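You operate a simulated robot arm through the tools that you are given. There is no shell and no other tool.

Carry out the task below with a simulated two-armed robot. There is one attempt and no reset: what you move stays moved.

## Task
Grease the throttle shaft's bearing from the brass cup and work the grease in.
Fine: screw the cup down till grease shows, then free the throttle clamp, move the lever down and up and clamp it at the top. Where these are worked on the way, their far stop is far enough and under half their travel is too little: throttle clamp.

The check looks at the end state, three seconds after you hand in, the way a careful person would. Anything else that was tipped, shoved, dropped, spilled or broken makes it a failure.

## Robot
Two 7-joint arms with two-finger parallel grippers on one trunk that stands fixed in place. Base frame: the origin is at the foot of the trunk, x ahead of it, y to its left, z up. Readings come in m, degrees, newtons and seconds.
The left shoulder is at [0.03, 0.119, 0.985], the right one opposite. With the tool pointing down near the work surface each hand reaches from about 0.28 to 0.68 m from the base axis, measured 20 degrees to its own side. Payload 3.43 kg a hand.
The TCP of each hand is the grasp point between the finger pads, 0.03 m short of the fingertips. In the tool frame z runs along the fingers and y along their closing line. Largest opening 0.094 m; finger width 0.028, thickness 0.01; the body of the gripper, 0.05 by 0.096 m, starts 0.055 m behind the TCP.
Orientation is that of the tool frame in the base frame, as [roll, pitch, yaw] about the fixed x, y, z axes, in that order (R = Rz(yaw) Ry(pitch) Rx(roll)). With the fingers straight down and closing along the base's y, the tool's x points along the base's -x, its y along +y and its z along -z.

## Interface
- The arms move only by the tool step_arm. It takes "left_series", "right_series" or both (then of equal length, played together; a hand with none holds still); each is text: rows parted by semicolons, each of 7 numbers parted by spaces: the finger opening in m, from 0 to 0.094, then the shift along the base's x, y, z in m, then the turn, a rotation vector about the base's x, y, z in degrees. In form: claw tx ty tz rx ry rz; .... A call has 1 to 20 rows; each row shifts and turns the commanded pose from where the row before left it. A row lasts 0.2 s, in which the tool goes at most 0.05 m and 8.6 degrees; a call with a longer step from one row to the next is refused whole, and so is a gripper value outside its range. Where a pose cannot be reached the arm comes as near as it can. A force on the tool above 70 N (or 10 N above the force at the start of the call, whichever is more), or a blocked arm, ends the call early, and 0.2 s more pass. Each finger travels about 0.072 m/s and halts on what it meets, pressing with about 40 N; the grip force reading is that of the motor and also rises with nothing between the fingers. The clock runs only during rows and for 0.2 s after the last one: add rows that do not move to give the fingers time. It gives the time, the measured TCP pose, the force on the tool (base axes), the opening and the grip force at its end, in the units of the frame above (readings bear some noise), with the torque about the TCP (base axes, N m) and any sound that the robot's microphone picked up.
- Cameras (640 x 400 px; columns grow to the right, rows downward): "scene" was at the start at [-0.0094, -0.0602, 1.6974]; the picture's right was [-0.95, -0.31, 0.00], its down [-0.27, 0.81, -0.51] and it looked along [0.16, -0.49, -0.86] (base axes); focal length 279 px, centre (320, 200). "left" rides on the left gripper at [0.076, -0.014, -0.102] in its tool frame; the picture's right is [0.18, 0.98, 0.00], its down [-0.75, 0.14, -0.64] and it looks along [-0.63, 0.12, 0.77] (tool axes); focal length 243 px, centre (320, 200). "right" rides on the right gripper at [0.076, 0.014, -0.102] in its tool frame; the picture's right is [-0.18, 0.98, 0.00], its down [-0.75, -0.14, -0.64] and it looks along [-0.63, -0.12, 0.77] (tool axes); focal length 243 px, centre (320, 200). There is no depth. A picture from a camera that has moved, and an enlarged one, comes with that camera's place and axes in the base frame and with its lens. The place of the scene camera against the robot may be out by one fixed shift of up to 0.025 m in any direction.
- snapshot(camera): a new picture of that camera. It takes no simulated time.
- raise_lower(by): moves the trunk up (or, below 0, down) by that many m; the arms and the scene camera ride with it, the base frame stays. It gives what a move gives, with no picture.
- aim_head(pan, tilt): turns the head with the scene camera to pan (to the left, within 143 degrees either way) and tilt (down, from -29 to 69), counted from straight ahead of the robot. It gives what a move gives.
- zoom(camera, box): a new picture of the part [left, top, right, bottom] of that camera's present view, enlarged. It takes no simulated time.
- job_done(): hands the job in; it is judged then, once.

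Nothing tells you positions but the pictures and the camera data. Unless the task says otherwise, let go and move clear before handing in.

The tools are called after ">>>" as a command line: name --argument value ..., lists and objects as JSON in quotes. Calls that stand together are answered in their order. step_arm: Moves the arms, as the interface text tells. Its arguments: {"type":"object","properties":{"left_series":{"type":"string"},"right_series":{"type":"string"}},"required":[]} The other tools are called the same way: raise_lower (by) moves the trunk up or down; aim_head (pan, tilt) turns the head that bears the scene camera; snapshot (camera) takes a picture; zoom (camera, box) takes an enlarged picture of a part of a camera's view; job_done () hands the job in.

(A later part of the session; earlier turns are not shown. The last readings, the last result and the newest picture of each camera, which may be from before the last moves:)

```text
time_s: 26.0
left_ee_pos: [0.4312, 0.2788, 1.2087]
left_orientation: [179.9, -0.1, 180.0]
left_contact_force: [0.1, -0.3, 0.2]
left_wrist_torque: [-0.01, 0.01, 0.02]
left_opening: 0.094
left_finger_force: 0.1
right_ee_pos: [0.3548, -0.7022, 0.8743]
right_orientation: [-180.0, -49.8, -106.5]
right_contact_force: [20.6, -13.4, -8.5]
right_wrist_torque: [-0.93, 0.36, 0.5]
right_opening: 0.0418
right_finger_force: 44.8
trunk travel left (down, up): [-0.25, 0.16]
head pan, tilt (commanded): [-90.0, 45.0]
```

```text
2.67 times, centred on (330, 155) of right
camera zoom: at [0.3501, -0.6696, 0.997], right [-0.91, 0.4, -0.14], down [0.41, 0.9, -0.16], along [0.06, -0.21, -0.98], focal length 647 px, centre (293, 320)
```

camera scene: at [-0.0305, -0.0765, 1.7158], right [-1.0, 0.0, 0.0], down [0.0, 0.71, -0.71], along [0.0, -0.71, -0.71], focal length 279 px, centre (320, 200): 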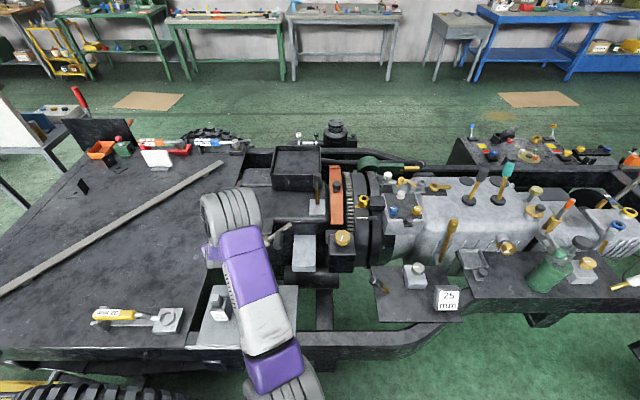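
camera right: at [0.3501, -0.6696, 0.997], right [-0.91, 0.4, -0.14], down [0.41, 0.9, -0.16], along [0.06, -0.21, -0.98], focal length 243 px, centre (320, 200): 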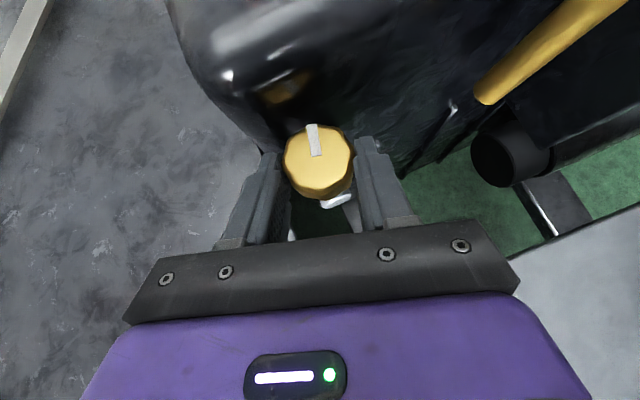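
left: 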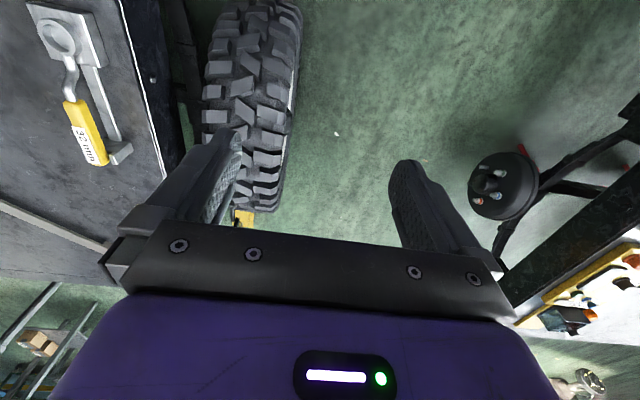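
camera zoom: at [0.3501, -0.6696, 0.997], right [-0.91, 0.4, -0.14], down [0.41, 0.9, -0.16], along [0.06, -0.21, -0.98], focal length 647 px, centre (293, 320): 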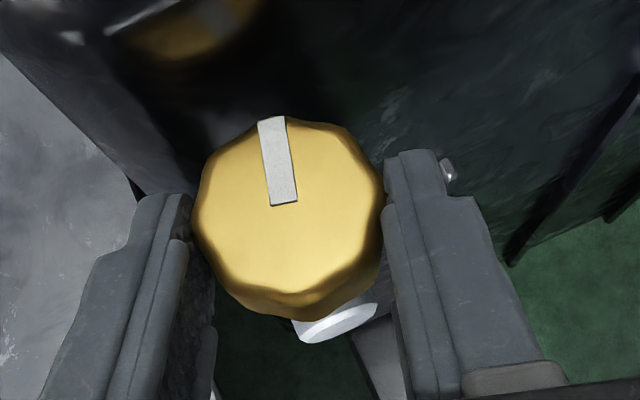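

The cup turned 45° with the hand; the forces put its axis at about (0.3496, -0.7196). I continue another ~22° with corrected centring, then will regrasp.

>>> step_arm --right_series "0.03 0.0045 -0.0025 0 0 0 -7.5;0.03 0.00212 -0.00114 0 0 0 -7.5;0.03 0.00195 -0.0014 0 0 0 -7.5;0.03 0 0 0 0 0 0"

>>> zoom --camera "right" --box '[180, 80, 460, 250]'

>>> zoom --camera "scene" --box '[170, 180, 330, 290]'

```text
time_s: 27.0
left_ee_pos: [0.4295, 0.2812, 1.2089]
left_orientation: [180.0, 0.0, -179.9]
left_contact_force: [0.6, -0.1, -0.1]
left_wrist_torque: [-0.01, 0.05, -0.04]
left_opening: 0.094
left_finger_force: 0.1
right_ee_pos: [0.3625, -0.7058, 0.8746]
right_orientation: [180.0, -49.8, -129.4]
right_contact_force: [16.6, 7.8, -3.7]
right_wrist_torque: [0.37, -0.66, 0.22]
right_opening: 0.0416
right_finger_force: 45.0
trunk travel left (down, up): [-0.25, 0.16]
head pan, tilt (commanded): [-90.0, 45.0]
```

```text
2.29 times, centred on (320, 165) of right
camera zoom: at [0.3696, -0.6735, 0.997], right [-0.68, 0.72, -0.14], down [0.73, 0.66, -0.16], along [-0.02, -0.21, -0.98], focal length 555 px, centre (320, 280)
```

zoom: 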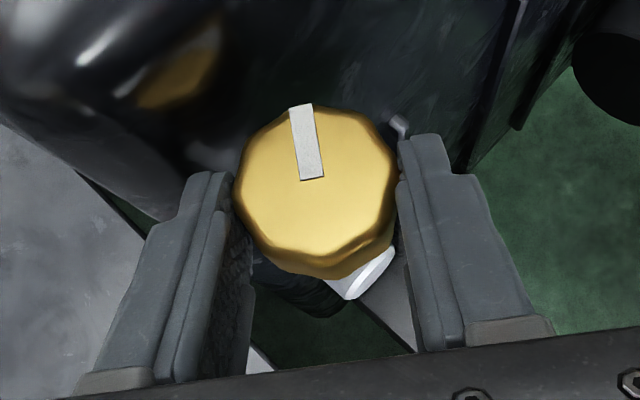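

```text
3.64 times, centred on (250, 235) of scene
camera zoom: at [-0.028, -0.077, 1.7158], right [-1.0, 0.0, 0.0], down [0.0, 0.71, -0.71], along [0.0, -0.71, -0.71], focal length 1016 px, centre (574, 73)
```

zoom: 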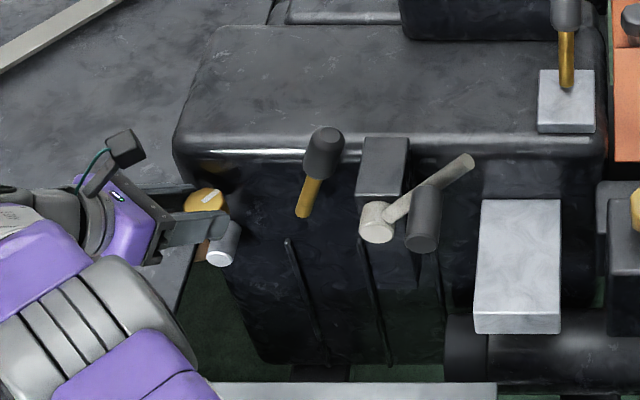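

The cup has turned about 67° in all with no grease visible yet. I release, back off, swing round to the starting heading and regrasp.

>>> step_arm --right_series "0.046 0 0 0 0 0 0;0.052 0 0 0 0 0 0;0.055 0.0061 0.0074 0.0105 0 0 0;0.06 0.0061 0.0074 0.0105 0 0 0;0.06 0.0061 0.0074 0.0105 0 0 0;0.06 0.0061 0.0074 0.0105 0 0 0;0.06 -0.00709 0.00073 0 0 0 7.5;0.06 -0.00709 0.00073 0 0 0 7.5;0.06 -0.00709 0.00073 0 0 0 7.5;0.06 -0.00709 0.00073 0 0 0 7.5;0.06 -0.00709 0.00073 0 0 0 7.5;0.06 -0.00709 0.00073 0 0 0 7.5;0.06 -0.00709 0.00073 0 0 0 7.5;0.06 -0.00709 0.00073 0 0 0 7.5;0.06 -0.00709 0.00073 0 0 0 7.5;0.06 0 0 0 0 0 0"

>>> snapshot --camera "right"

```text
time_s: 30.4
left_ee_pos: [0.4302, 0.2817, 1.2094]
left_orientation: [-180.0, -0.2, -180.0]
left_contact_force: [-0.7, -0.1, -0.5]
left_wrist_torque: [-0.03, 0.01, 0.0]
left_opening: 0.0943
left_finger_force: 0.1
right_ee_pos: [0.3215, -0.67, 0.9161]
right_orientation: [179.8, -50.1, -61.8]
right_contact_force: [0.5, -0.4, -0.3]
right_wrist_torque: [-0.02, 0.06, -0.01]
right_opening: 0.06
right_finger_force: 0.1
trunk travel left (down, up): [-0.25, 0.16]
head pan, tilt (commanded): [-90.0, 45.0]
```

```text
taken
camera right: at [0.2955, -0.6499, 1.04], right [-0.92, -0.36, -0.14], down [-0.34, 0.93, -0.17], along [0.19, -0.11, -0.98], focal length 243 px, centre (320, 200)
```

right: 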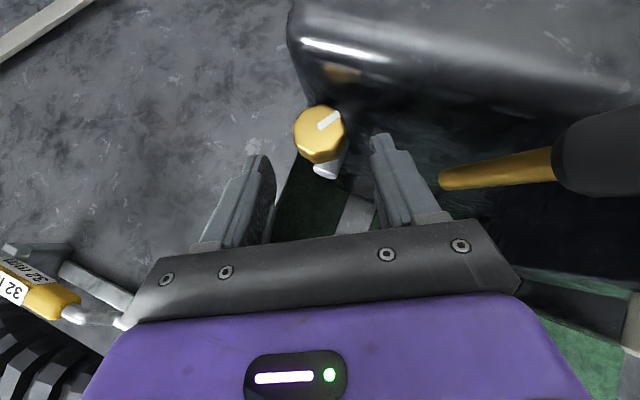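

The mark stayed where I left it. I approach, grip and turn another 67° clockwise in one go.

>>> step_arm --right_series "0.058 0.00488 -0.00835 -0.0105 0 0 0;0.058 0.00488 -0.00835 -0.0105 0 0 0;0.058 0.00488 -0.00835 -0.0105 0 0 0;0.058 0.00488 -0.00835 -0.0105 0 0 0;0.05 0 0 0 0 0 0;0.04 0 0 0 0 0 0;0.03 0 0 0 0 0 0;0.03 0 0 0 0 0 0;0.03 0.0022 0.00098 0 0 0 -7.5;0.03 0.0023 0.0007 0 0 0 -7.5;0.03 0.00238 0.00039 0 0 0 -7.5;0.03 0.0024 0.00007 0 0 0 -7.5;0.03 0.0024 -0.00024 0 0 0 -7.5;0.03 0.00234 -0.00055 0 0 0 -7.5;0.03 0.00225 -0.00086 0 0 0 -7.5;0.03 0.00212 -0.00114 0 0 0 -7.5;0.03 0.00195 -0.0014 0 0 0 -7.5;0.03 0 0 0 0 0 0"

>>> zoom --camera "right" --box '[180, 80, 460, 250]'

>>> zoom --camera "scene" --box '[190, 210, 290, 280]'

```text
time_s: 34.2
left_ee_pos: [0.4309, 0.281, 1.209]
left_orientation: [179.9, -0.1, -179.9]
left_contact_force: [0.7, 0.4, 0.2]
left_wrist_torque: [0.01, 0.0, -0.01]
left_opening: 0.094
left_finger_force: 0.1
right_ee_pos: [0.3628, -0.7036, 0.8755]
right_orientation: [-179.8, -49.9, -129.6]
right_contact_force: [19.2, 5.5, -0.6]
right_wrist_torque: [0.36, 0.18, 0.2]
right_opening: 0.0417
right_finger_force: 44.6
trunk travel left (down, up): [-0.25, 0.16]
head pan, tilt (commanded): [-90.0, 45.0]
```

```text
2.29 times, centred on (320, 165) of right
camera zoom: at [0.3705, -0.6719, 0.9984], right [-0.68, 0.71, -0.14], down [0.73, 0.67, -0.16], along [-0.02, -0.22, -0.98], focal length 555 px, centre (320, 280)
```

zoom: 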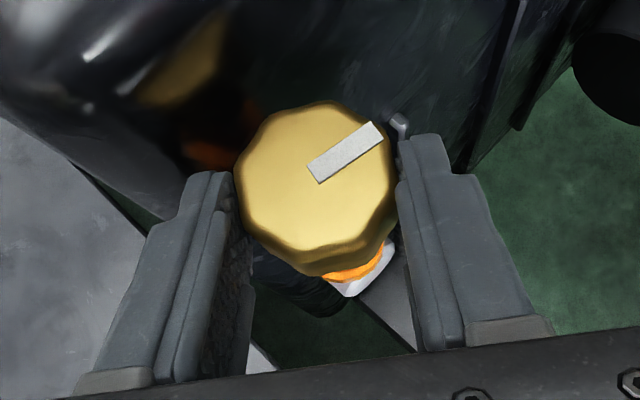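

```text
5.71 times, centred on (240, 245) of scene
camera zoom: at [-0.0278, -0.0764, 1.7159], right [-1.0, 0.0, 0.0], down [0.0, 0.71, -0.71], along [0.0, -0.71, -0.71], focal length 1596 px, centre (777, -57)
```

zoom: 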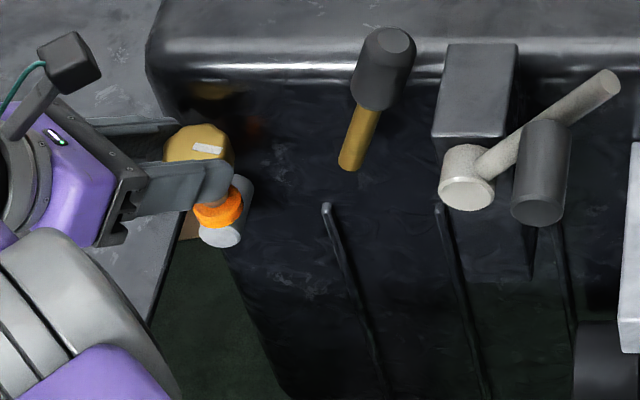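

Grease now shows as an orange ring at the boss, so the cup is done. I release, back off clear of it, and move to look at the clamp and lever closely.

>>> step_arm --right_series "0.046 0 0 0 0 0 0;0.052 0 0 0 0 0 0;0.055 0.0061 0.0074 0.0105 0 0 0;0.06 0.0061 0.0074 0.0105 0 0 0;0.06 0.0061 0.0074 0.0105 0 0 0;0.06 0.0061 0.0074 0.0105 0 0 0;0.06 0.004 0.02 0.02 0 0 0;0.06 0.0 0.02 0.02 0 0 0;0.06 -0.01 0.02 0.015 0 0 6.5;0.06 -0.01 0.02 0.015 0 0 6.5;0.06 -0.01 0.02 0.015 0 0 6.5;0.06 -0.01 0.01 0.01 0 0 6.5;0.06 -0.01 0.01 0.01 0 0 6.5;0.06 -0.01 0.01 0.01 0 0 6.5;0.06 -0.01 0.0 0 -7 0 0;0.06 -0.01 0.0 0 -7 0 0;0.06 -0.01 0.0 0 -7 0 0;0.06 -0.01 0 0 0 0 0;0.06 0 0 0 0 0 0"

>>> snapshot --camera "right"

>>> snapshot --camera "scene"

```text
time_s: 38.2
left_ee_pos: [0.4296, 0.2808, 1.2101]
left_orientation: [179.9, -0.1, -179.9]
left_contact_force: [0.7, 0.0, 1.1]
left_wrist_torque: [-0.01, 0.02, 0.0]
left_opening: 0.0939
left_finger_force: 0.0
right_ee_pos: [0.2893, -0.543, 1.0317]
right_orientation: [-179.5, -71.0, -90.9]
right_contact_force: [-0.9, -0.3, -0.1]
right_wrist_torque: [0.03, 0.02, -0.02]
right_opening: 0.0605
right_finger_force: 0.1
trunk travel left (down, up): [-0.25, 0.16]
head pan, tilt (commanded): [-90.0, 45.0]
```

```text
taken
camera right: at [0.2747, -0.4704, 1.1365], right [-0.98, 0.07, -0.18], down [0.15, 0.85, -0.5], along [0.12, -0.52, -0.85], focal length 243 px, centre (320, 200)
```

right: 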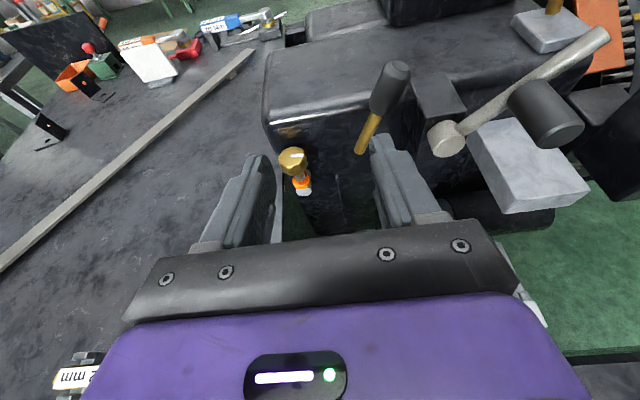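

```text
taken
camera scene: at [-0.03, -0.0772, 1.7158], right [-1.0, 0.0, 0.0], down [0.0, 0.71, -0.71], along [0.0, -0.71, -0.71], focal length 279 px, centre (320, 200)
```

scene: 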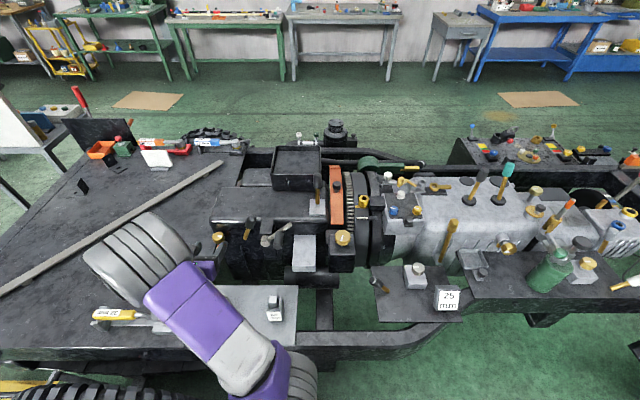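

>>> zoom --camera "right" --box '[340, 0, 640, 200]'

>>> zoom --camera "right" --box '[270, 40, 450, 220]'

>>> zoom --camera "scene" --box '[200, 205, 310, 285]'

```text
2.00 times, centred on (490, 100) of right
camera zoom: at [0.2747, -0.4704, 1.1365], right [-0.98, 0.07, -0.18], down [0.15, 0.85, -0.5], along [0.12, -0.52, -0.85], focal length 485 px, centre (-20, 400)
```

zoom: 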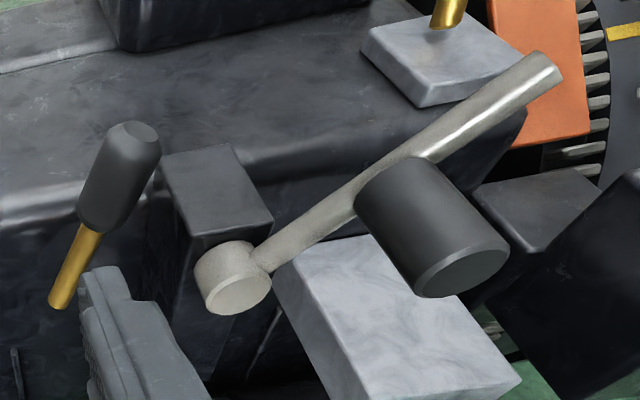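

```text
2.22 times, centred on (360, 130) of right
camera zoom: at [0.2747, -0.4704, 1.1365], right [-0.98, 0.07, -0.18], down [0.15, 0.85, -0.5], along [0.12, -0.52, -0.85], focal length 539 px, centre (231, 356)
```

zoom: 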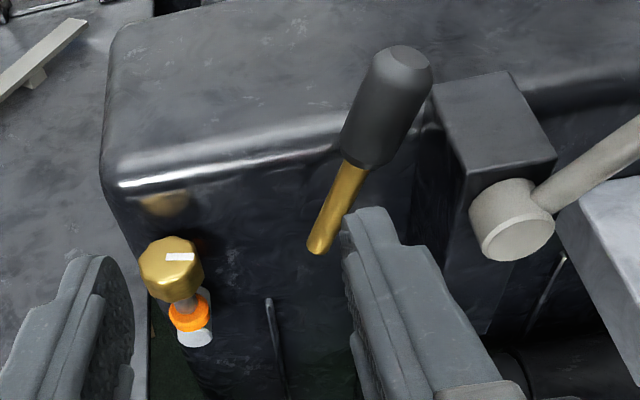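

```text
5.00 times, centred on (255, 245) of scene
camera zoom: at [-0.03, -0.0772, 1.7158], right [-1.0, 0.0, 0.0], down [0.0, 0.71, -0.71], along [0.0, -0.71, -0.71], focal length 1396 px, centre (645, -25)
```

zoom: 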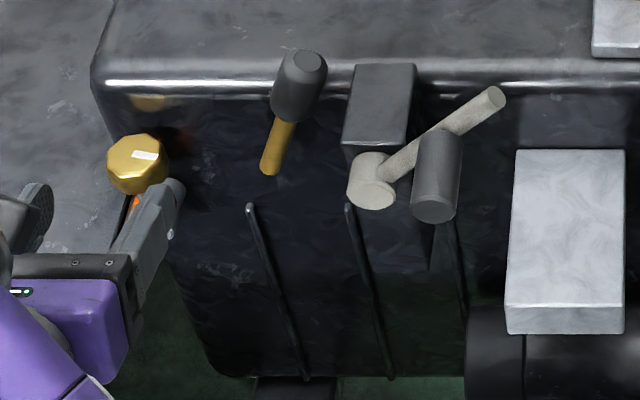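

The clamp handle runs from about (0.252,-0.704,0.871) up to (0.204,-0.722,0.971); the black block beside it tops out at z≈0.938. I'll straddle the handle's top with open fingers so I can test it gently in either direction.

>>> step_arm --right_series "0.065 -0.0134 -0.01 0.01 7 0 0;0.07 -0.0134 -0.02 0 7 0 0;0.075 -0.0134 -0.025 -0.003 7 0 0;0.08 -0.0134 -0.03 -0.008 0 0 0;0.08 -0.0134 -0.03 -0.0107 0 0 0;0.08 0 0 0 0 0 0"

>>> snapshot --camera "right"

>>> snapshot --camera "scene"

```text
time_s: 39.6
left_ee_pos: [0.4301, 0.2809, 1.2096]
left_orientation: [-180.0, 0.0, -180.0]
left_contact_force: [-0.1, -0.2, 0.4]
left_wrist_torque: [-0.03, 0.01, 0.01]
left_opening: 0.0941
left_finger_force: 0.1
right_ee_pos: [0.2195, -0.6585, 1.0225]
right_orientation: [-180.0, -49.9, -90.5]
right_contact_force: [-0.3, 0.5, -0.2]
right_wrist_torque: [0.01, 0.0, -0.02]
right_opening: 0.08
right_finger_force: 0.0
trunk travel left (down, up): [-0.25, 0.16]
head pan, tilt (commanded): [-90.0, 45.0]
```

```text
taken
camera right: at [0.2057, -0.6298, 1.1458], right [-0.98, 0.13, -0.14], down [0.15, 0.97, -0.16], along [0.12, -0.18, -0.98], focal length 243 px, centre (320, 200)
```

right: 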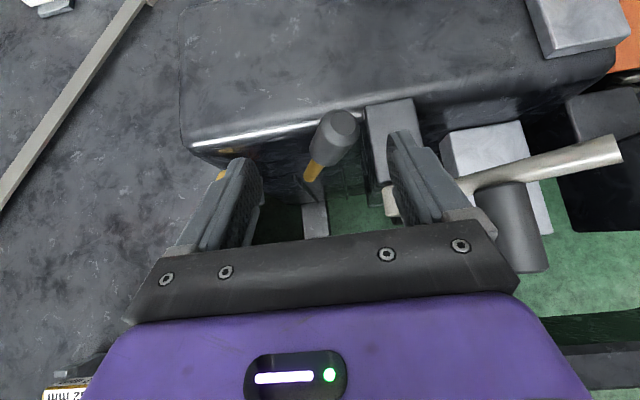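

```text
taken
camera scene: at [-0.0304, -0.0766, 1.7158], right [-1.0, 0.0, 0.0], down [0.0, 0.71, -0.71], along [0.0, -0.71, -0.71], focal length 279 px, centre (320, 200)
```

scene: 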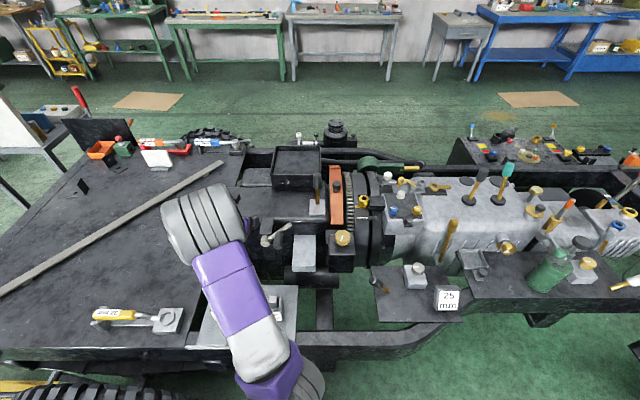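

>>> zoom --camera "right" --box '[240, 70, 640, 290]'

```text
1.60 times, centred on (440, 180) of right
camera zoom: at [0.2057, -0.6298, 1.1458], right [-0.98, 0.13, -0.14], down [0.15, 0.97, -0.16], along [0.12, -0.18, -0.98], focal length 388 px, centre (128, 232)
```

zoom: 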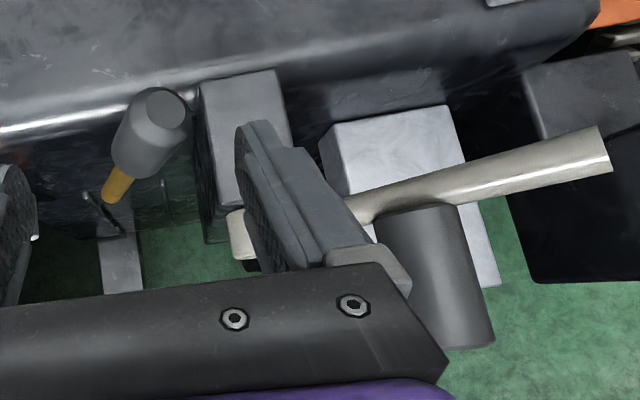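

The wrist camera confirms both: the handle top at (0.202,-0.719,0.971), and the lever's black grip fixed to the pale bar. I descend so the open fingers straddle the handle top.

>>> step_arm --right_series "0.08 0.0006 -0.0134 -0.0119 0 0 0;0.08 0.0006 -0.0134 -0.0119 0 0 0;0.08 0.0006 -0.0134 -0.0119 0 0 0;0.08 0.0006 -0.0134 -0.0119 0 0 0;0.08 0 0 0 0 0 0"

>>> snapshot --camera "right"

```text
time_s: 40.8
left_ee_pos: [0.4287, 0.2811, 1.2113]
left_orientation: [180.0, 0.0, 180.0]
left_contact_force: [-0.1, -0.1, 0.1]
left_wrist_torque: [0.01, -0.03, 0.04]
left_opening: 0.0938
left_finger_force: 0.1
right_ee_pos: [0.2231, -0.7128, 0.9718]
right_orientation: [180.0, -50.0, -90.3]
right_contact_force: [-0.1, -0.7, -0.1]
right_wrist_torque: [0.02, -0.04, 0.01]
right_opening: 0.0799
right_finger_force: 0.0
trunk travel left (down, up): [-0.25, 0.16]
head pan, tilt (commanded): [-90.0, 45.0]
```

```text
taken
camera right: at [0.2091, -0.6836, 1.0959], right [-0.98, 0.13, -0.14], down [0.15, 0.97, -0.17], along [0.12, -0.18, -0.98], focal length 243 px, centre (320, 200)
```

right: 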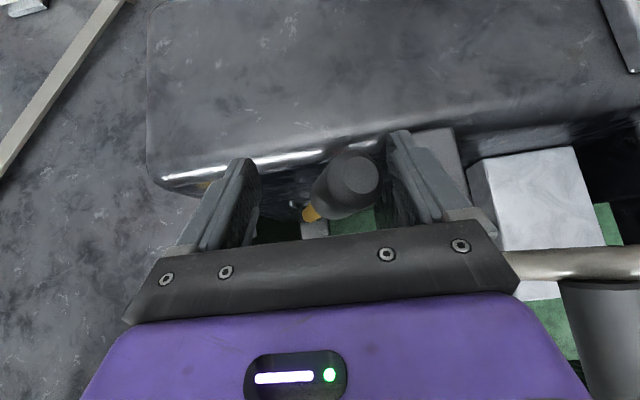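

The handle stands between the fingers. I push gently toward +x by about 3 cm and check force and motion.

>>> step_arm --right_series "0.08 0.006 0 0 0 0 0;0.08 0.006 0 0 0 0 0;0.08 0.006 0 0 0 0 0;0.08 0.006 0 0 0 0 0"

>>> snapshot --camera "right"

```text
time_s: 41.8
left_ee_pos: [0.43, 0.2809, 1.2101]
left_orientation: [180.0, 0.0, 179.9]
left_contact_force: [-0.2, 0.1, -0.6]
left_wrist_torque: [-0.02, -0.05, -0.04]
left_opening: 0.0941
left_finger_force: 0.0
right_ee_pos: [0.2477, -0.7159, 0.9733]
right_orientation: [180.0, -50.0, -90.5]
right_contact_force: [-2.0, -1.8, 1.8]
right_wrist_torque: [0.0, 0.07, 0.01]
right_opening: 0.0809
right_finger_force: 1.0
trunk travel left (down, up): [-0.25, 0.16]
head pan, tilt (commanded): [-90.0, 45.0]
```

```text
taken
camera right: at [0.234, -0.6851, 1.0964], right [-0.98, 0.13, -0.14], down [0.15, 0.97, -0.17], along [0.12, -0.18, -0.98], focal length 243 px, centre (320, 200)
```

right: 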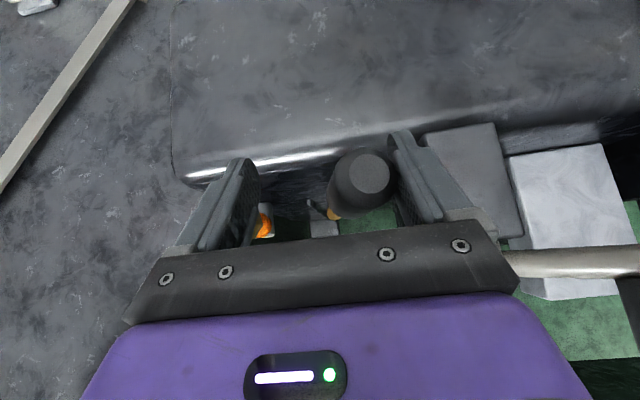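

The handle swings freely toward +x (only 2 N). I keep pushing it that way in small steps until its stop.

>>> step_arm --right_series "0.08 0.008 0 0.001 0 0 0;0.08 0.008 0 0.001 0 0 0;0.08 0.008 0 0.001 0 0 0;0.08 0.008 0 0 0 0 0;0.08 0.008 0 0 0 0 0"

>>> snapshot --camera "right"

```text
time_s: 43.0
left_ee_pos: [0.4282, 0.2805, 1.2101]
left_orientation: [180.0, 0.0, -179.9]
left_contact_force: [0.0, 0.0, 0.3]
left_wrist_torque: [0.0, -0.03, 0.01]
left_opening: 0.094
left_finger_force: 0.0
right_ee_pos: [0.2876, -0.7133, 0.9756]
right_orientation: [180.0, -50.0, -90.3]
right_contact_force: [-0.3, 0.0, -0.4]
right_wrist_torque: [0.01, 0.0, 0.0]
right_opening: 0.0803
right_finger_force: 1.0
trunk travel left (down, up): [-0.25, 0.16]
head pan, tilt (commanded): [-90.0, 45.0]
```

```text
taken
camera right: at [0.2734, -0.6839, 1.0988], right [-0.98, 0.13, -0.14], down [0.15, 0.97, -0.16], along [0.12, -0.18, -0.98], focal length 243 px, centre (320, 200)
```

right: 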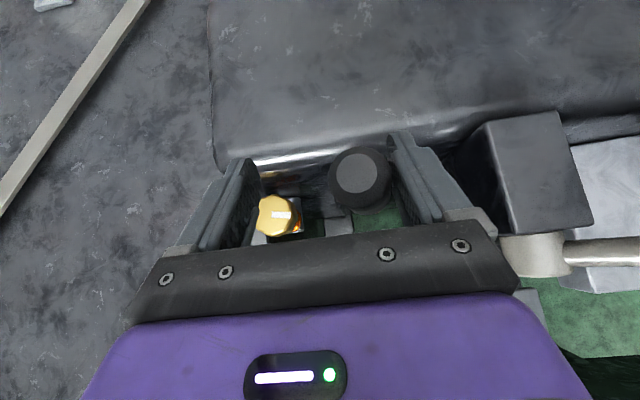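

>>> step_arm --right_series "0.08 0.008 0 0 0 0 0;0.08 0.008 0 -0.001 0 0 0;0.08 0.008 0 -0.001 0 0 0;0.08 0.008 0 -0.002 0 0 0;0.08 0.008 0 -0.002 0 0 0"

>>> snapshot --camera "right"

>>> snapshot --camera "scene"

```text
time_s: 44.2
left_ee_pos: [0.4258, 0.2814, 1.2113]
left_orientation: [-179.9, 0.2, 180.0]
left_contact_force: [-0.8, 0.3, -0.2]
left_wrist_torque: [0.0, 0.0, -0.01]
left_opening: 0.0939
left_finger_force: 0.0
right_ee_pos: [0.3182, -0.7181, 0.9722]
right_orientation: [179.6, -50.4, -90.8]
right_contact_force: [-24.5, -0.8, 10.3]
right_wrist_torque: [0.21, 1.1, -0.1]
right_opening: 0.0938
right_finger_force: 12.1
trunk travel left (down, up): [-0.25, 0.16]
head pan, tilt (commanded): [-90.0, 45.0]
```

```text
taken
camera right: at [0.3053, -0.6868, 1.0958], right [-0.98, 0.14, -0.14], down [0.16, 0.97, -0.17], along [0.11, -0.19, -0.98], focal length 243 px, centre (320, 200)
```

right: 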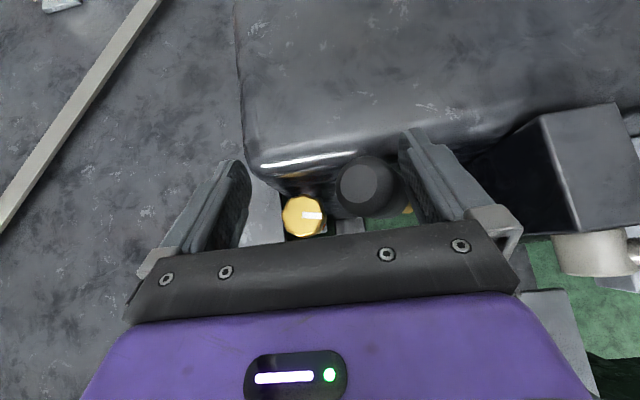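

```text
taken
camera scene: at [-0.0353, -0.076, 1.7159], right [-1.0, 0.0, 0.0], down [0.0, 0.71, -0.71], along [0.0, -0.71, -0.71], focal length 279 px, centre (320, 200)
```

scene: 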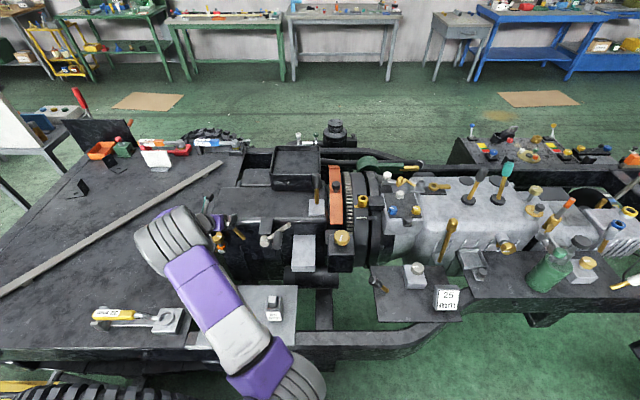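

The handle met its far stop near +24° (24 N), so the clamp appears fully over. I ease off and retract to look.

>>> step_arm --right_series "0.08 -0.012 0 0.002 0 0 0;0.08 -0.006 0 0 0 0 0;0.08 0 0.0134 0.0119 0 0 0;0.08 0 0.0134 0.0119 0 0 0;0.08 0 0.0134 0.0119 0 0 0;0.08 0 0.0134 0.0119 0 0 0;0.08 0 0.02 0.015 0 0 0;0.08 0 0.02 0.015 0 0 0;0.08 0 0 0 0 0 0"

>>> snapshot --camera "right"

>>> zoom --camera "scene" --box '[200, 205, 310, 285]'

```text
time_s: 46.2
left_ee_pos: [0.4304, 0.2807, 1.2104]
left_orientation: [180.0, 0.0, 180.0]
left_contact_force: [-0.9, -1.0, 0.7]
left_wrist_torque: [-0.01, -0.01, 0.02]
left_opening: 0.094
left_finger_force: 0.1
right_ee_pos: [0.3107, -0.6234, 1.05]
right_orientation: [179.9, -50.1, -90.4]
right_contact_force: [-0.5, 0.0, 0.4]
right_wrist_torque: [-0.01, 0.01, 0.01]
right_opening: 0.08
right_finger_force: 0.1
trunk travel left (down, up): [-0.25, 0.16]
head pan, tilt (commanded): [-90.0, 45.0]
```

```text
taken
camera right: at [0.2967, -0.5939, 1.1727], right [-0.98, 0.13, -0.14], down [0.15, 0.97, -0.16], along [0.12, -0.18, -0.98], focal length 243 px, centre (320, 200)
```

right: 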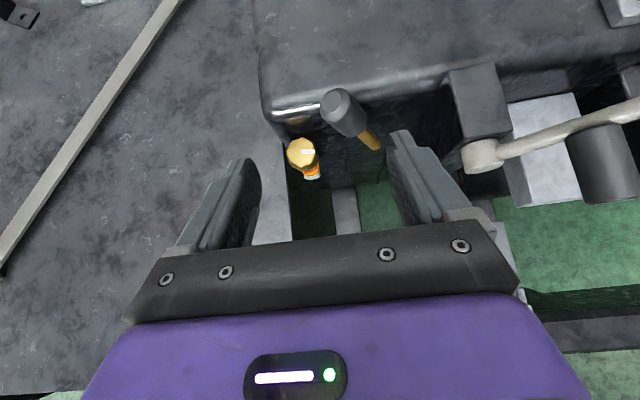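

```text
5.00 times, centred on (255, 245) of scene
camera zoom: at [-0.0304, -0.0778, 1.7157], right [-1.0, 0.0, 0.0], down [0.0, 0.71, -0.71], along [0.0, -0.71, -0.71], focal length 1396 px, centre (645, -25)
```

zoom: 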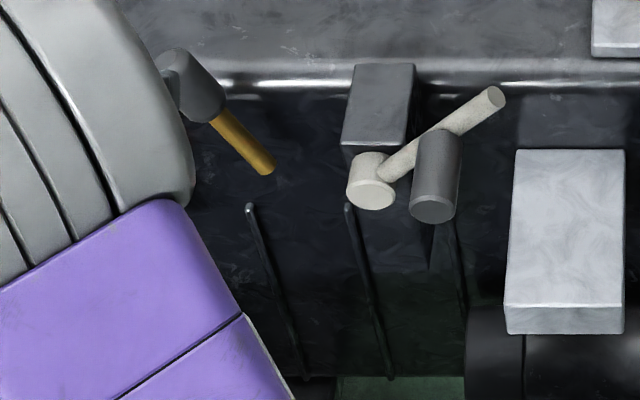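

The clamp handle swung about its lower end to the other side and stays there. Next I move the hand over to the throttle lever's black grip, front end at about (0.104,-0.600,0.967).

>>> step_arm --right_series "0.08 -0.015 0.015 0.005 0 0 0;0.08 -0.025 0.015 0 0 0 0;0.07 -0.0278 0.01 -0.006 0 0 0;0.065 -0.0278 0.01 -0.006 0 0 0;0.06 -0.0278 0.008 -0.006 0 0 0;0.06 -0.0278 0.007 -0.006 0 0 0;0.06 -0.0278 0.006 -0.006 0 0 0;0.06 -0.0278 0 -0.006 0 0 0;0.06 0 0 0 0 0 0"

>>> snapshot --camera "right"

>>> snapshot --camera "scene"

```text
time_s: 48.2
left_ee_pos: [0.4289, 0.2802, 1.2101]
left_orientation: [-180.0, 0.0, 179.9]
left_contact_force: [-0.3, -0.1, -0.1]
left_wrist_torque: [-0.02, -0.01, 0.0]
left_opening: 0.0939
left_finger_force: 0.1
right_ee_pos: [0.108, -0.5641, 1.018]
right_orientation: [-180.0, -50.0, -90.5]
right_contact_force: [0.3, 0.8, -0.4]
right_wrist_torque: [0.02, -0.01, -0.02]
right_opening: 0.0599
right_finger_force: 0.1
right hand out of reach, approached as far as the arm can: row 8
trunk travel left (down, up): [-0.25, 0.16]
head pan, tilt (commanded): [-90.0, 45.0]
```

```text
taken
camera right: at [0.0933, -0.5336, 1.1413], right [-0.98, 0.13, -0.14], down [0.15, 0.97, -0.16], along [0.12, -0.18, -0.98], focal length 243 px, centre (320, 200)
```

right: 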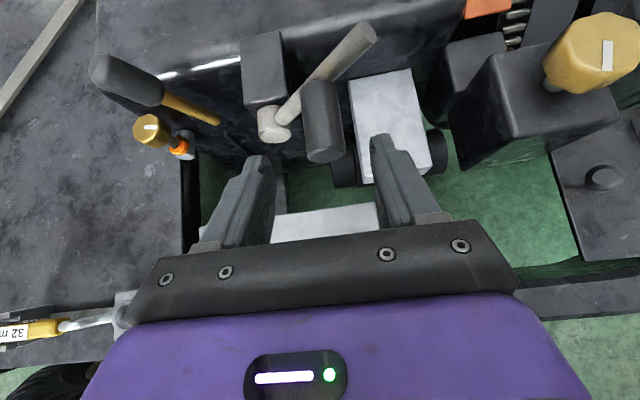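

```text
taken
camera scene: at [-0.0305, -0.0769, 1.7158], right [-1.0, 0.0, 0.0], down [0.0, 0.71, -0.71], along [0.0, -0.71, -0.71], focal length 279 px, centre (320, 200)
```

scene: 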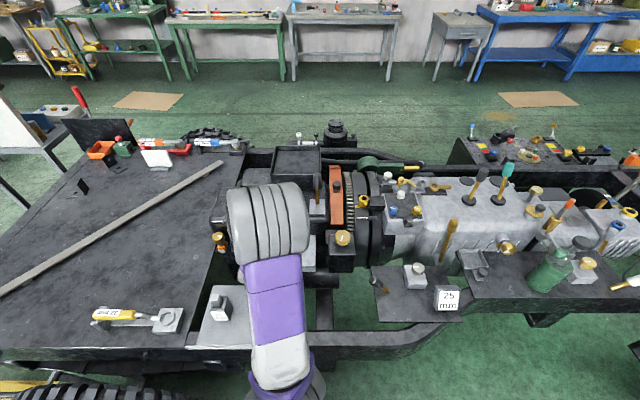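

The grip lies just where computed, centred between the fingers. I descend onto it and close.

>>> step_arm --right_series "0.06 -0.001 -0.0104 -0.011 0 0 0;0.06 -0.001 -0.0104 -0.011 0 0 0;0.06 -0.001 -0.0104 -0.011 0 0 0;0.06 -0.001 -0.0104 -0.011 0 0 0;0.06 0 0 0 0 0 0"

>>> snapshot --camera "right"

```text
time_s: 49.4
left_ee_pos: [0.4291, 0.2815, 1.21]
left_orientation: [-180.0, 0.0, 180.0]
left_contact_force: [0.0, 0.3, 0.3]
left_wrist_torque: [-0.01, -0.03, 0.01]
left_opening: 0.094
left_finger_force: 0.1
right_ee_pos: [0.1027, -0.604, 0.9746]
right_orientation: [-180.0, -50.0, -90.5]
right_contact_force: [0.3, -0.2, 0.1]
right_wrist_torque: [0.01, -0.02, 0.0]
right_opening: 0.06
right_finger_force: 0.1
trunk travel left (down, up): [-0.25, 0.16]
head pan, tilt (commanded): [-90.0, 45.0]
```

```text
taken
camera right: at [0.0886, -0.5738, 1.0978], right [-0.98, 0.13, -0.14], down [0.15, 0.97, -0.17], along [0.12, -0.18, -0.98], focal length 243 px, centre (320, 200)
```

right: 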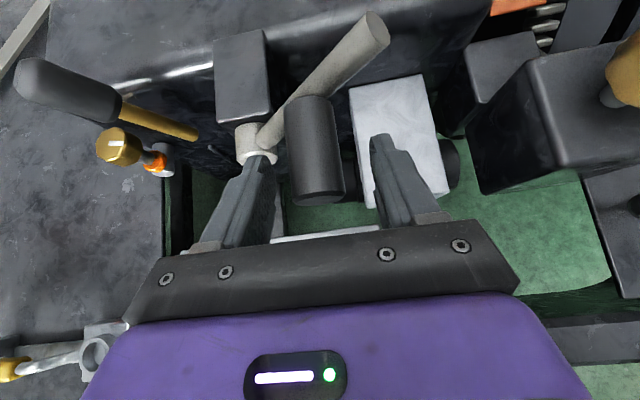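

>>> step_arm --right_series "0.05 0 0 0 0 0 0;0.04 0 0 0 0 0 0;0.03 0 0 0 0 0 0;0.025 0 0 0 0 0 0;0.025 0 0 0 0 0 0"

>>> snapshot --camera "right"

```text
time_s: 50.6
left_ee_pos: [0.4298, 0.2806, 1.2095]
left_orientation: [179.9, -0.1, 180.0]
left_contact_force: [-0.3, -0.2, -0.5]
left_wrist_torque: [0.04, 0.01, -0.02]
left_opening: 0.094
left_finger_force: 0.1
right_ee_pos: [0.1045, -0.6036, 0.9744]
right_orientation: [-179.9, -50.0, -90.4]
right_contact_force: [6.9, 1.3, -3.2]
right_wrist_torque: [0.0, -0.26, 0.03]
right_opening: 0.0335
right_finger_force: 44.6
trunk travel left (down, up): [-0.25, 0.16]
head pan, tilt (commanded): [-90.0, 45.0]
```

```text
taken
camera right: at [0.0898, -0.5739, 1.0975], right [-0.98, 0.12, -0.14], down [0.15, 0.98, -0.16], along [0.12, -0.18, -0.98], focal length 243 px, centre (320, 200)
```

right: 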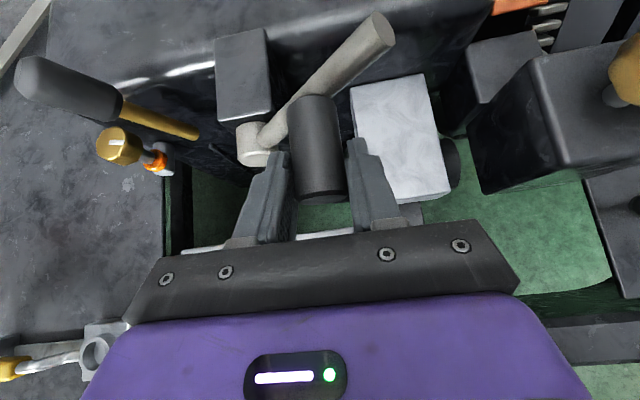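

Firm grip on the lever (33.5 mm). I start moving it down along its arc, two small steps first.

>>> step_arm --right_series "0.025 -0.0035 0 -0.0080 0 0 0;0.025 -0.0037 0 -0.0085 0 0 0;0.025 0 0 0 0 0 0"

>>> snapshot --camera "right"

```text
time_s: 51.4
left_ee_pos: [0.4289, 0.2824, 1.2085]
left_orientation: [-179.9, -0.1, 180.0]
left_contact_force: [1.0, 0.1, 0.5]
left_wrist_torque: [0.03, -0.04, 0.0]
left_opening: 0.0939
left_finger_force: 0.1
right_ee_pos: [0.0959, -0.6013, 0.9596]
right_orientation: [180.0, -50.0, -90.5]
right_contact_force: [-0.7, 13.1, 8.6]
right_wrist_torque: [-0.19, -0.41, 0.65]
right_opening: 0.0302
right_finger_force: 45.1
trunk travel left (down, up): [-0.25, 0.16]
head pan, tilt (commanded): [-90.0, 45.0]
```

```text
taken
camera right: at [0.0815, -0.572, 1.0827], right [-0.98, 0.13, -0.14], down [0.15, 0.97, -0.17], along [0.12, -0.18, -0.98], focal length 243 px, centre (320, 200)
```

right: 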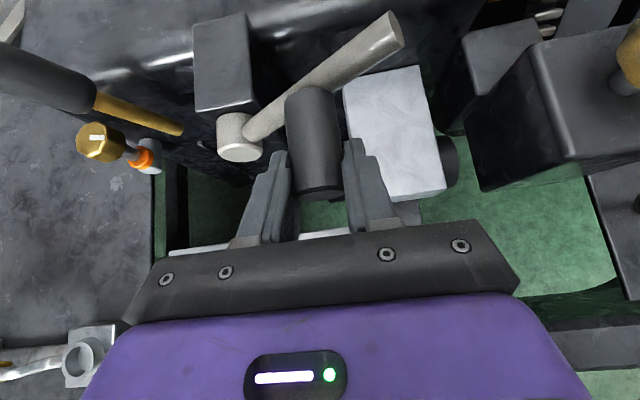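

>>> zoom --camera "right" --box '[190, 60, 450, 250]'

>>> zoom --camera "scene" --box '[200, 180, 360, 290]'

```text
2.11 times, centred on (320, 155) of right
camera zoom: at [0.0815, -0.572, 1.0827], right [-0.98, 0.13, -0.14], down [0.15, 0.97, -0.17], along [0.12, -0.18, -0.98], focal length 511 px, centre (320, 295)
```

zoom: 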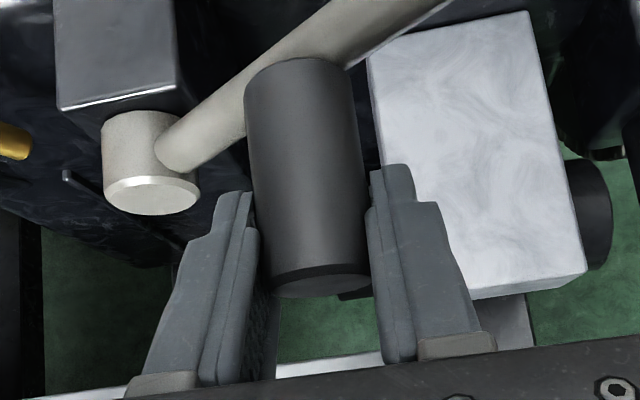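

```text
3.64 times, centred on (280, 235) of scene
camera zoom: at [-0.0311, -0.0739, 1.716], right [-1.0, 0.0, 0.0], down [0.0, 0.71, -0.71], along [0.0, -0.71, -0.71], focal length 1016 px, centre (466, 73)
```

zoom: 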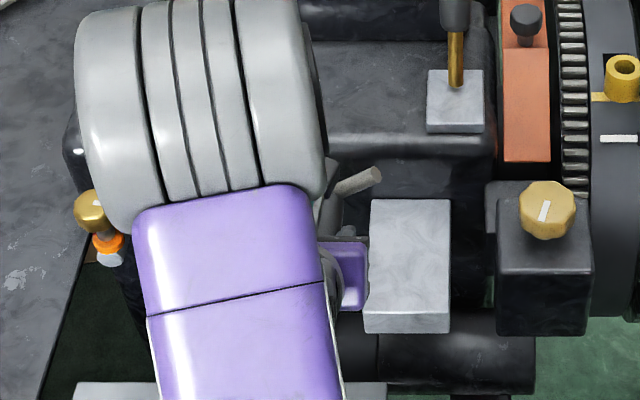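

The lever turned about 13° with the hand, using little force. I continue down along the arc.

>>> step_arm --right_series "0.025 -0.0029 0 -0.0088 0 0 0;0.025 -0.0019 0 -0.0090 0 0 0;0.025 -0.0007 0 -0.0092 0 0 0;0.025 0 0 0 0 0 0"

>>> snapshot --camera "right"

```text
time_s: 52.4
left_ee_pos: [0.4267, 0.2829, 1.2116]
left_orientation: [-179.8, 0.2, 180.0]
left_contact_force: [-0.9, -0.2, 1.2]
left_wrist_torque: [-0.03, 0.0, -0.01]
left_opening: 0.0941
left_finger_force: 0.1
right_ee_pos: [0.0843, -0.6031, 0.933]
right_orientation: [179.9, -50.1, -90.8]
right_contact_force: [-26.1, 16.1, 10.3]
right_wrist_torque: [-0.96, -0.22, -0.13]
right_opening: 0.03
right_finger_force: 44.7
trunk travel left (down, up): [-0.25, 0.16]
head pan, tilt (commanded): [-90.0, 45.0]
```

```text
taken
camera right: at [0.0711, -0.5728, 1.0565], right [-0.98, 0.14, -0.14], down [0.16, 0.97, -0.17], along [0.11, -0.18, -0.98], focal length 243 px, centre (320, 200)
```

right: 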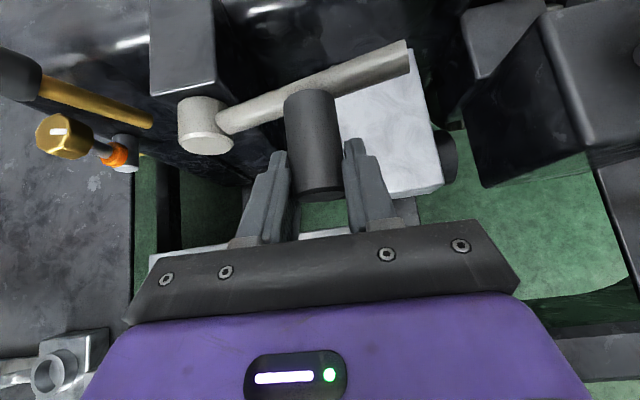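

The arc fits a pivot at about (0.159, ·, 0.912); the lever is now ~10° above horizontal. I correct the radius and keep going down, watching for its stop.

>>> step_arm --right_series "0.025 -0.0064 0 -0.0070 0 0 0;0.025 0.0001 0 -0.0093 0 0 0;0.025 0.001 0 -0.0080 0 0 0;0.025 0 0 0 0 0 0"

>>> snapshot --camera "right"

>>> zoom --camera "scene" --box '[200, 180, 360, 290]'

```text
time_s: 53.4
left_ee_pos: [0.428, 0.2827, 1.2116]
left_orientation: [-179.9, 0.1, -179.9]
left_contact_force: [1.3, 0.4, 0.1]
left_wrist_torque: [-0.01, 0.01, 0.02]
left_opening: 0.0939
left_finger_force: 0.0
right_ee_pos: [0.0826, -0.6019, 0.9094]
right_orientation: [180.0, -50.1, -90.5]
right_contact_force: [-19.3, 14.3, 4.9]
right_wrist_torque: [-0.86, -0.47, 0.49]
right_opening: 0.0299
right_finger_force: 44.6
trunk travel left (down, up): [-0.25, 0.16]
head pan, tilt (commanded): [-90.0, 45.0]
```

```text
taken
camera right: at [0.0691, -0.5732, 1.0324], right [-0.98, 0.13, -0.14], down [0.15, 0.97, -0.17], along [0.12, -0.18, -0.98], focal length 243 px, centre (320, 200)
```

right: 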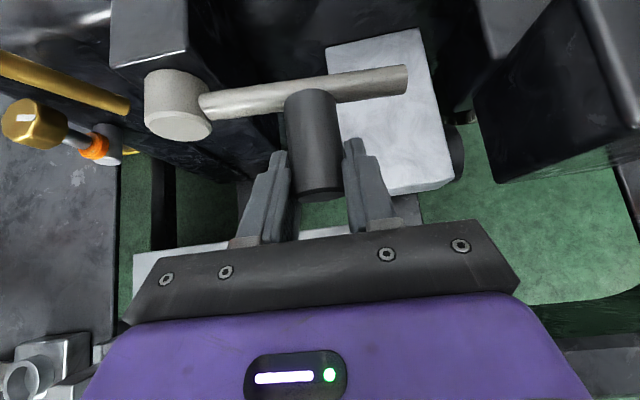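

```text
3.64 times, centred on (280, 235) of scene
camera zoom: at [-0.0341, -0.0742, 1.7158], right [-1.0, 0.0, 0.0], down [0.0, 0.71, -0.71], along [0.0, -0.71, -0.71], focal length 1016 px, centre (466, 73)
```

zoom: 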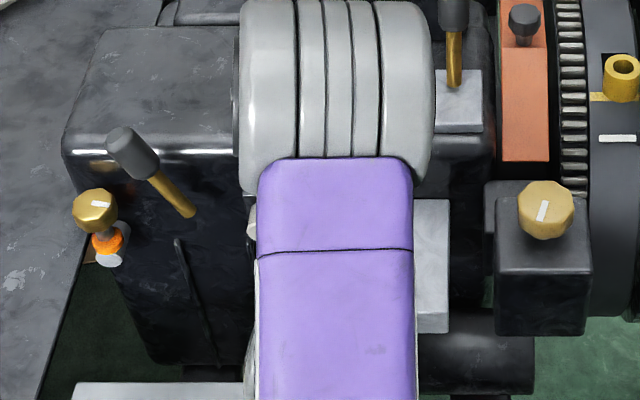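

The lever is now ~8° below horizontal with no stop yet. To keep the fingertips off the pad below (top z≈0.862), I level the hand while holding the grip, then continue down.

>>> step_arm --right_series "0.025 -0.001 0.0007 -0.0013 -7 0 0;0.025 -0.001 0.0007 -0.0013 -7 0 0;0.025 -0.001 0.0007 -0.0013 -7 0 0;0.025 0 0 0 0 0 0"

>>> snapshot --camera "right"

```text
time_s: 54.4
left_ee_pos: [0.4256, 0.2798, 1.2105]
left_orientation: [-180.0, 0.1, -179.9]
left_contact_force: [0.5, 0.0, 0.0]
left_wrist_torque: [0.01, -0.02, -0.02]
left_opening: 0.0941
left_finger_force: 0.1
right_ee_pos: [0.0904, -0.6105, 0.9423]
right_orientation: [178.9, -61.3, -88.8]
right_contact_force: [-20.8, 5.8, 3.9]
right_wrist_torque: [-0.24, 0.07, -0.05]
right_opening: 0.0376
right_finger_force: 11.1
right hand out of reach, approached as far as the arm can: row 1, 2, 3
trunk travel left (down, up): [-0.25, 0.16]
head pan, tilt (commanded): [-90.0, 45.0]
```

```text
taken
camera right: at [0.0774, -0.5572, 1.0576], right [-0.98, 0.08, -0.15], down [0.13, 0.93, -0.35], along [0.11, -0.37, -0.92], focal length 243 px, centre (320, 200)
```

right: 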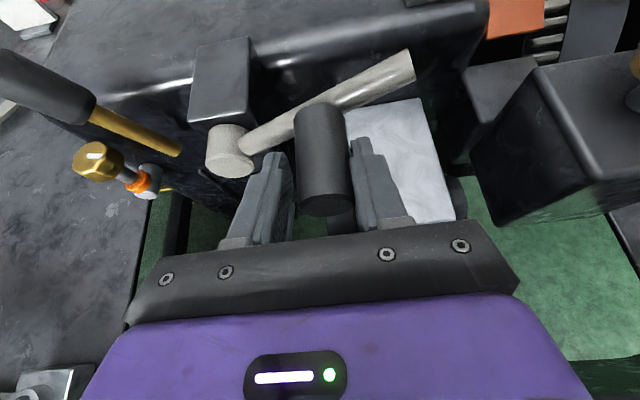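

Levelling the hand drove the arm out of its reach and it drifted up with the lever. I'll release, back off, and restore the tilt.

>>> step_arm --right_series "0.05 0 0 0 0 0 0;0.06 0 0 0 0 0 0;0.06 0 0.01 0.009 7 0 0;0.06 0 0.0134 0.0119 7 0 0;0.06 0 0.0134 0.0119 7 0 0;0.06 0 0 0 0 0 0"

>>> snapshot --camera "right"

>>> snapshot --camera "scene"

```text
time_s: 55.8
left_ee_pos: [0.4282, 0.2805, 1.212]
left_orientation: [179.9, 0.0, -179.9]
left_contact_force: [-0.7, -0.4, 0.3]
left_wrist_torque: [0.0, -0.01, -0.01]
left_opening: 0.0942
left_finger_force: 0.1
right_ee_pos: [0.0946, -0.5709, 0.9744]
right_orientation: [-179.9, -40.9, -89.3]
right_contact_force: [0.3, -0.3, 0.6]
right_wrist_torque: [0.01, 0.01, 0.03]
right_opening: 0.0601
right_finger_force: 0.1
trunk travel left (down, up): [-0.25, 0.16]
head pan, tilt (commanded): [-90.0, 45.0]
```

```text
taken
camera right: at [0.0803, -0.5623, 1.1007], right [-0.98, 0.13, -0.12], down [0.13, 0.99, -0.01], along [0.12, -0.02, -0.99], focal length 243 px, centre (320, 200)
```

right: 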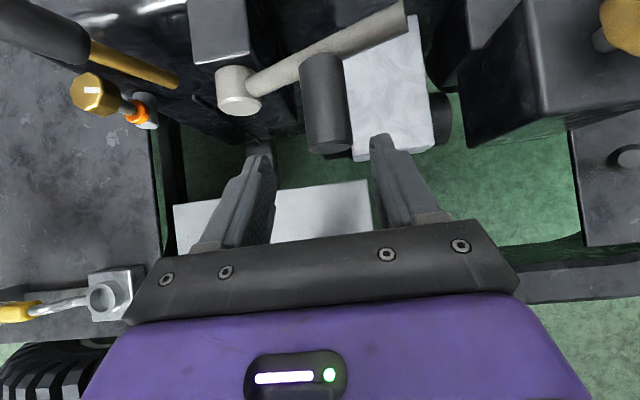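

```text
taken
camera scene: at [-0.0313, -0.0782, 1.7157], right [-1.0, 0.0, 0.0], down [0.0, 0.71, -0.71], along [0.0, -0.71, -0.71], focal length 279 px, centre (320, 200)
```

scene: 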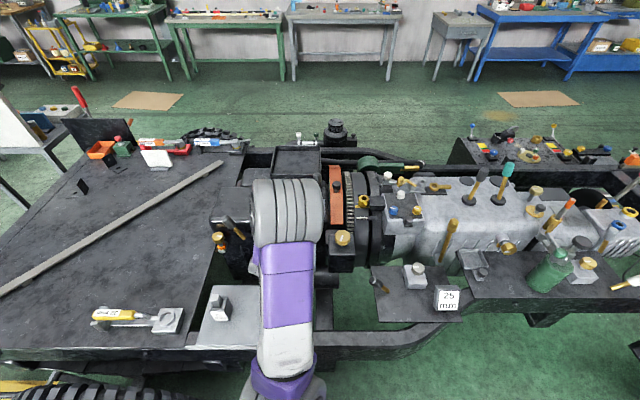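

The lever rests about 30° above horizontal. I'll push it down from above with closed fingers, pointing more steeply, which stays well inside reach.

>>> step_arm --right_series "0.04 0 0 0.019 8 0 0;0.02 0 0 0.0188 8 0 0;0.0 -0.003 -0.018 0 0 0 0;0.0 -0.0031 -0.0184 0 0 0 0;0.0 0 0 0 0 0 0;0.0 0 0 0 0 0 0"

>>> snapshot --camera "right"

```text
time_s: 57.2
left_ee_pos: [0.4285, 0.2802, 1.2097]
left_orientation: [-180.0, 0.0, 179.9]
left_contact_force: [0.4, 0.2, -0.8]
left_wrist_torque: [0.01, -0.01, -0.03]
left_opening: 0.0939
left_finger_force: 0.1
right_ee_pos: [0.0823, -0.6084, 0.9992]
right_orientation: [178.0, -29.6, -89.2]
right_contact_force: [-0.8, 0.5, -0.3]
right_wrist_torque: [0.01, 0.03, -0.04]
right_opening: 0.0002
right_finger_force: 33.1
right hand out of reach, approached as far as the arm can: row 2
trunk travel left (down, up): [-0.25, 0.16]
head pan, tilt (commanded): [-90.0, 45.0]
```

```text
taken
camera right: at [0.0714, -0.6229, 1.1258], right [-0.99, 0.16, -0.06], down [0.15, 0.97, 0.18], along [0.09, 0.17, -0.98], focal length 243 px, centre (320, 200)
```

right: 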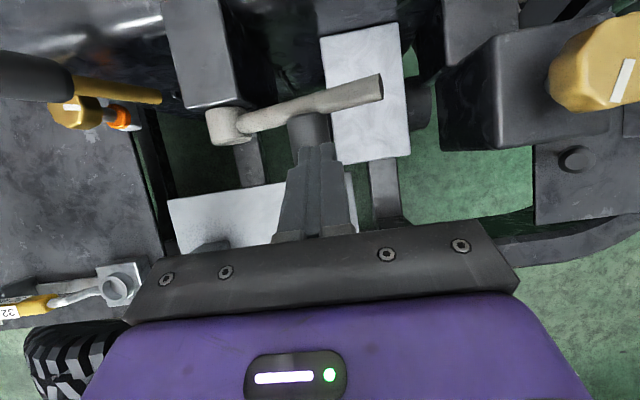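

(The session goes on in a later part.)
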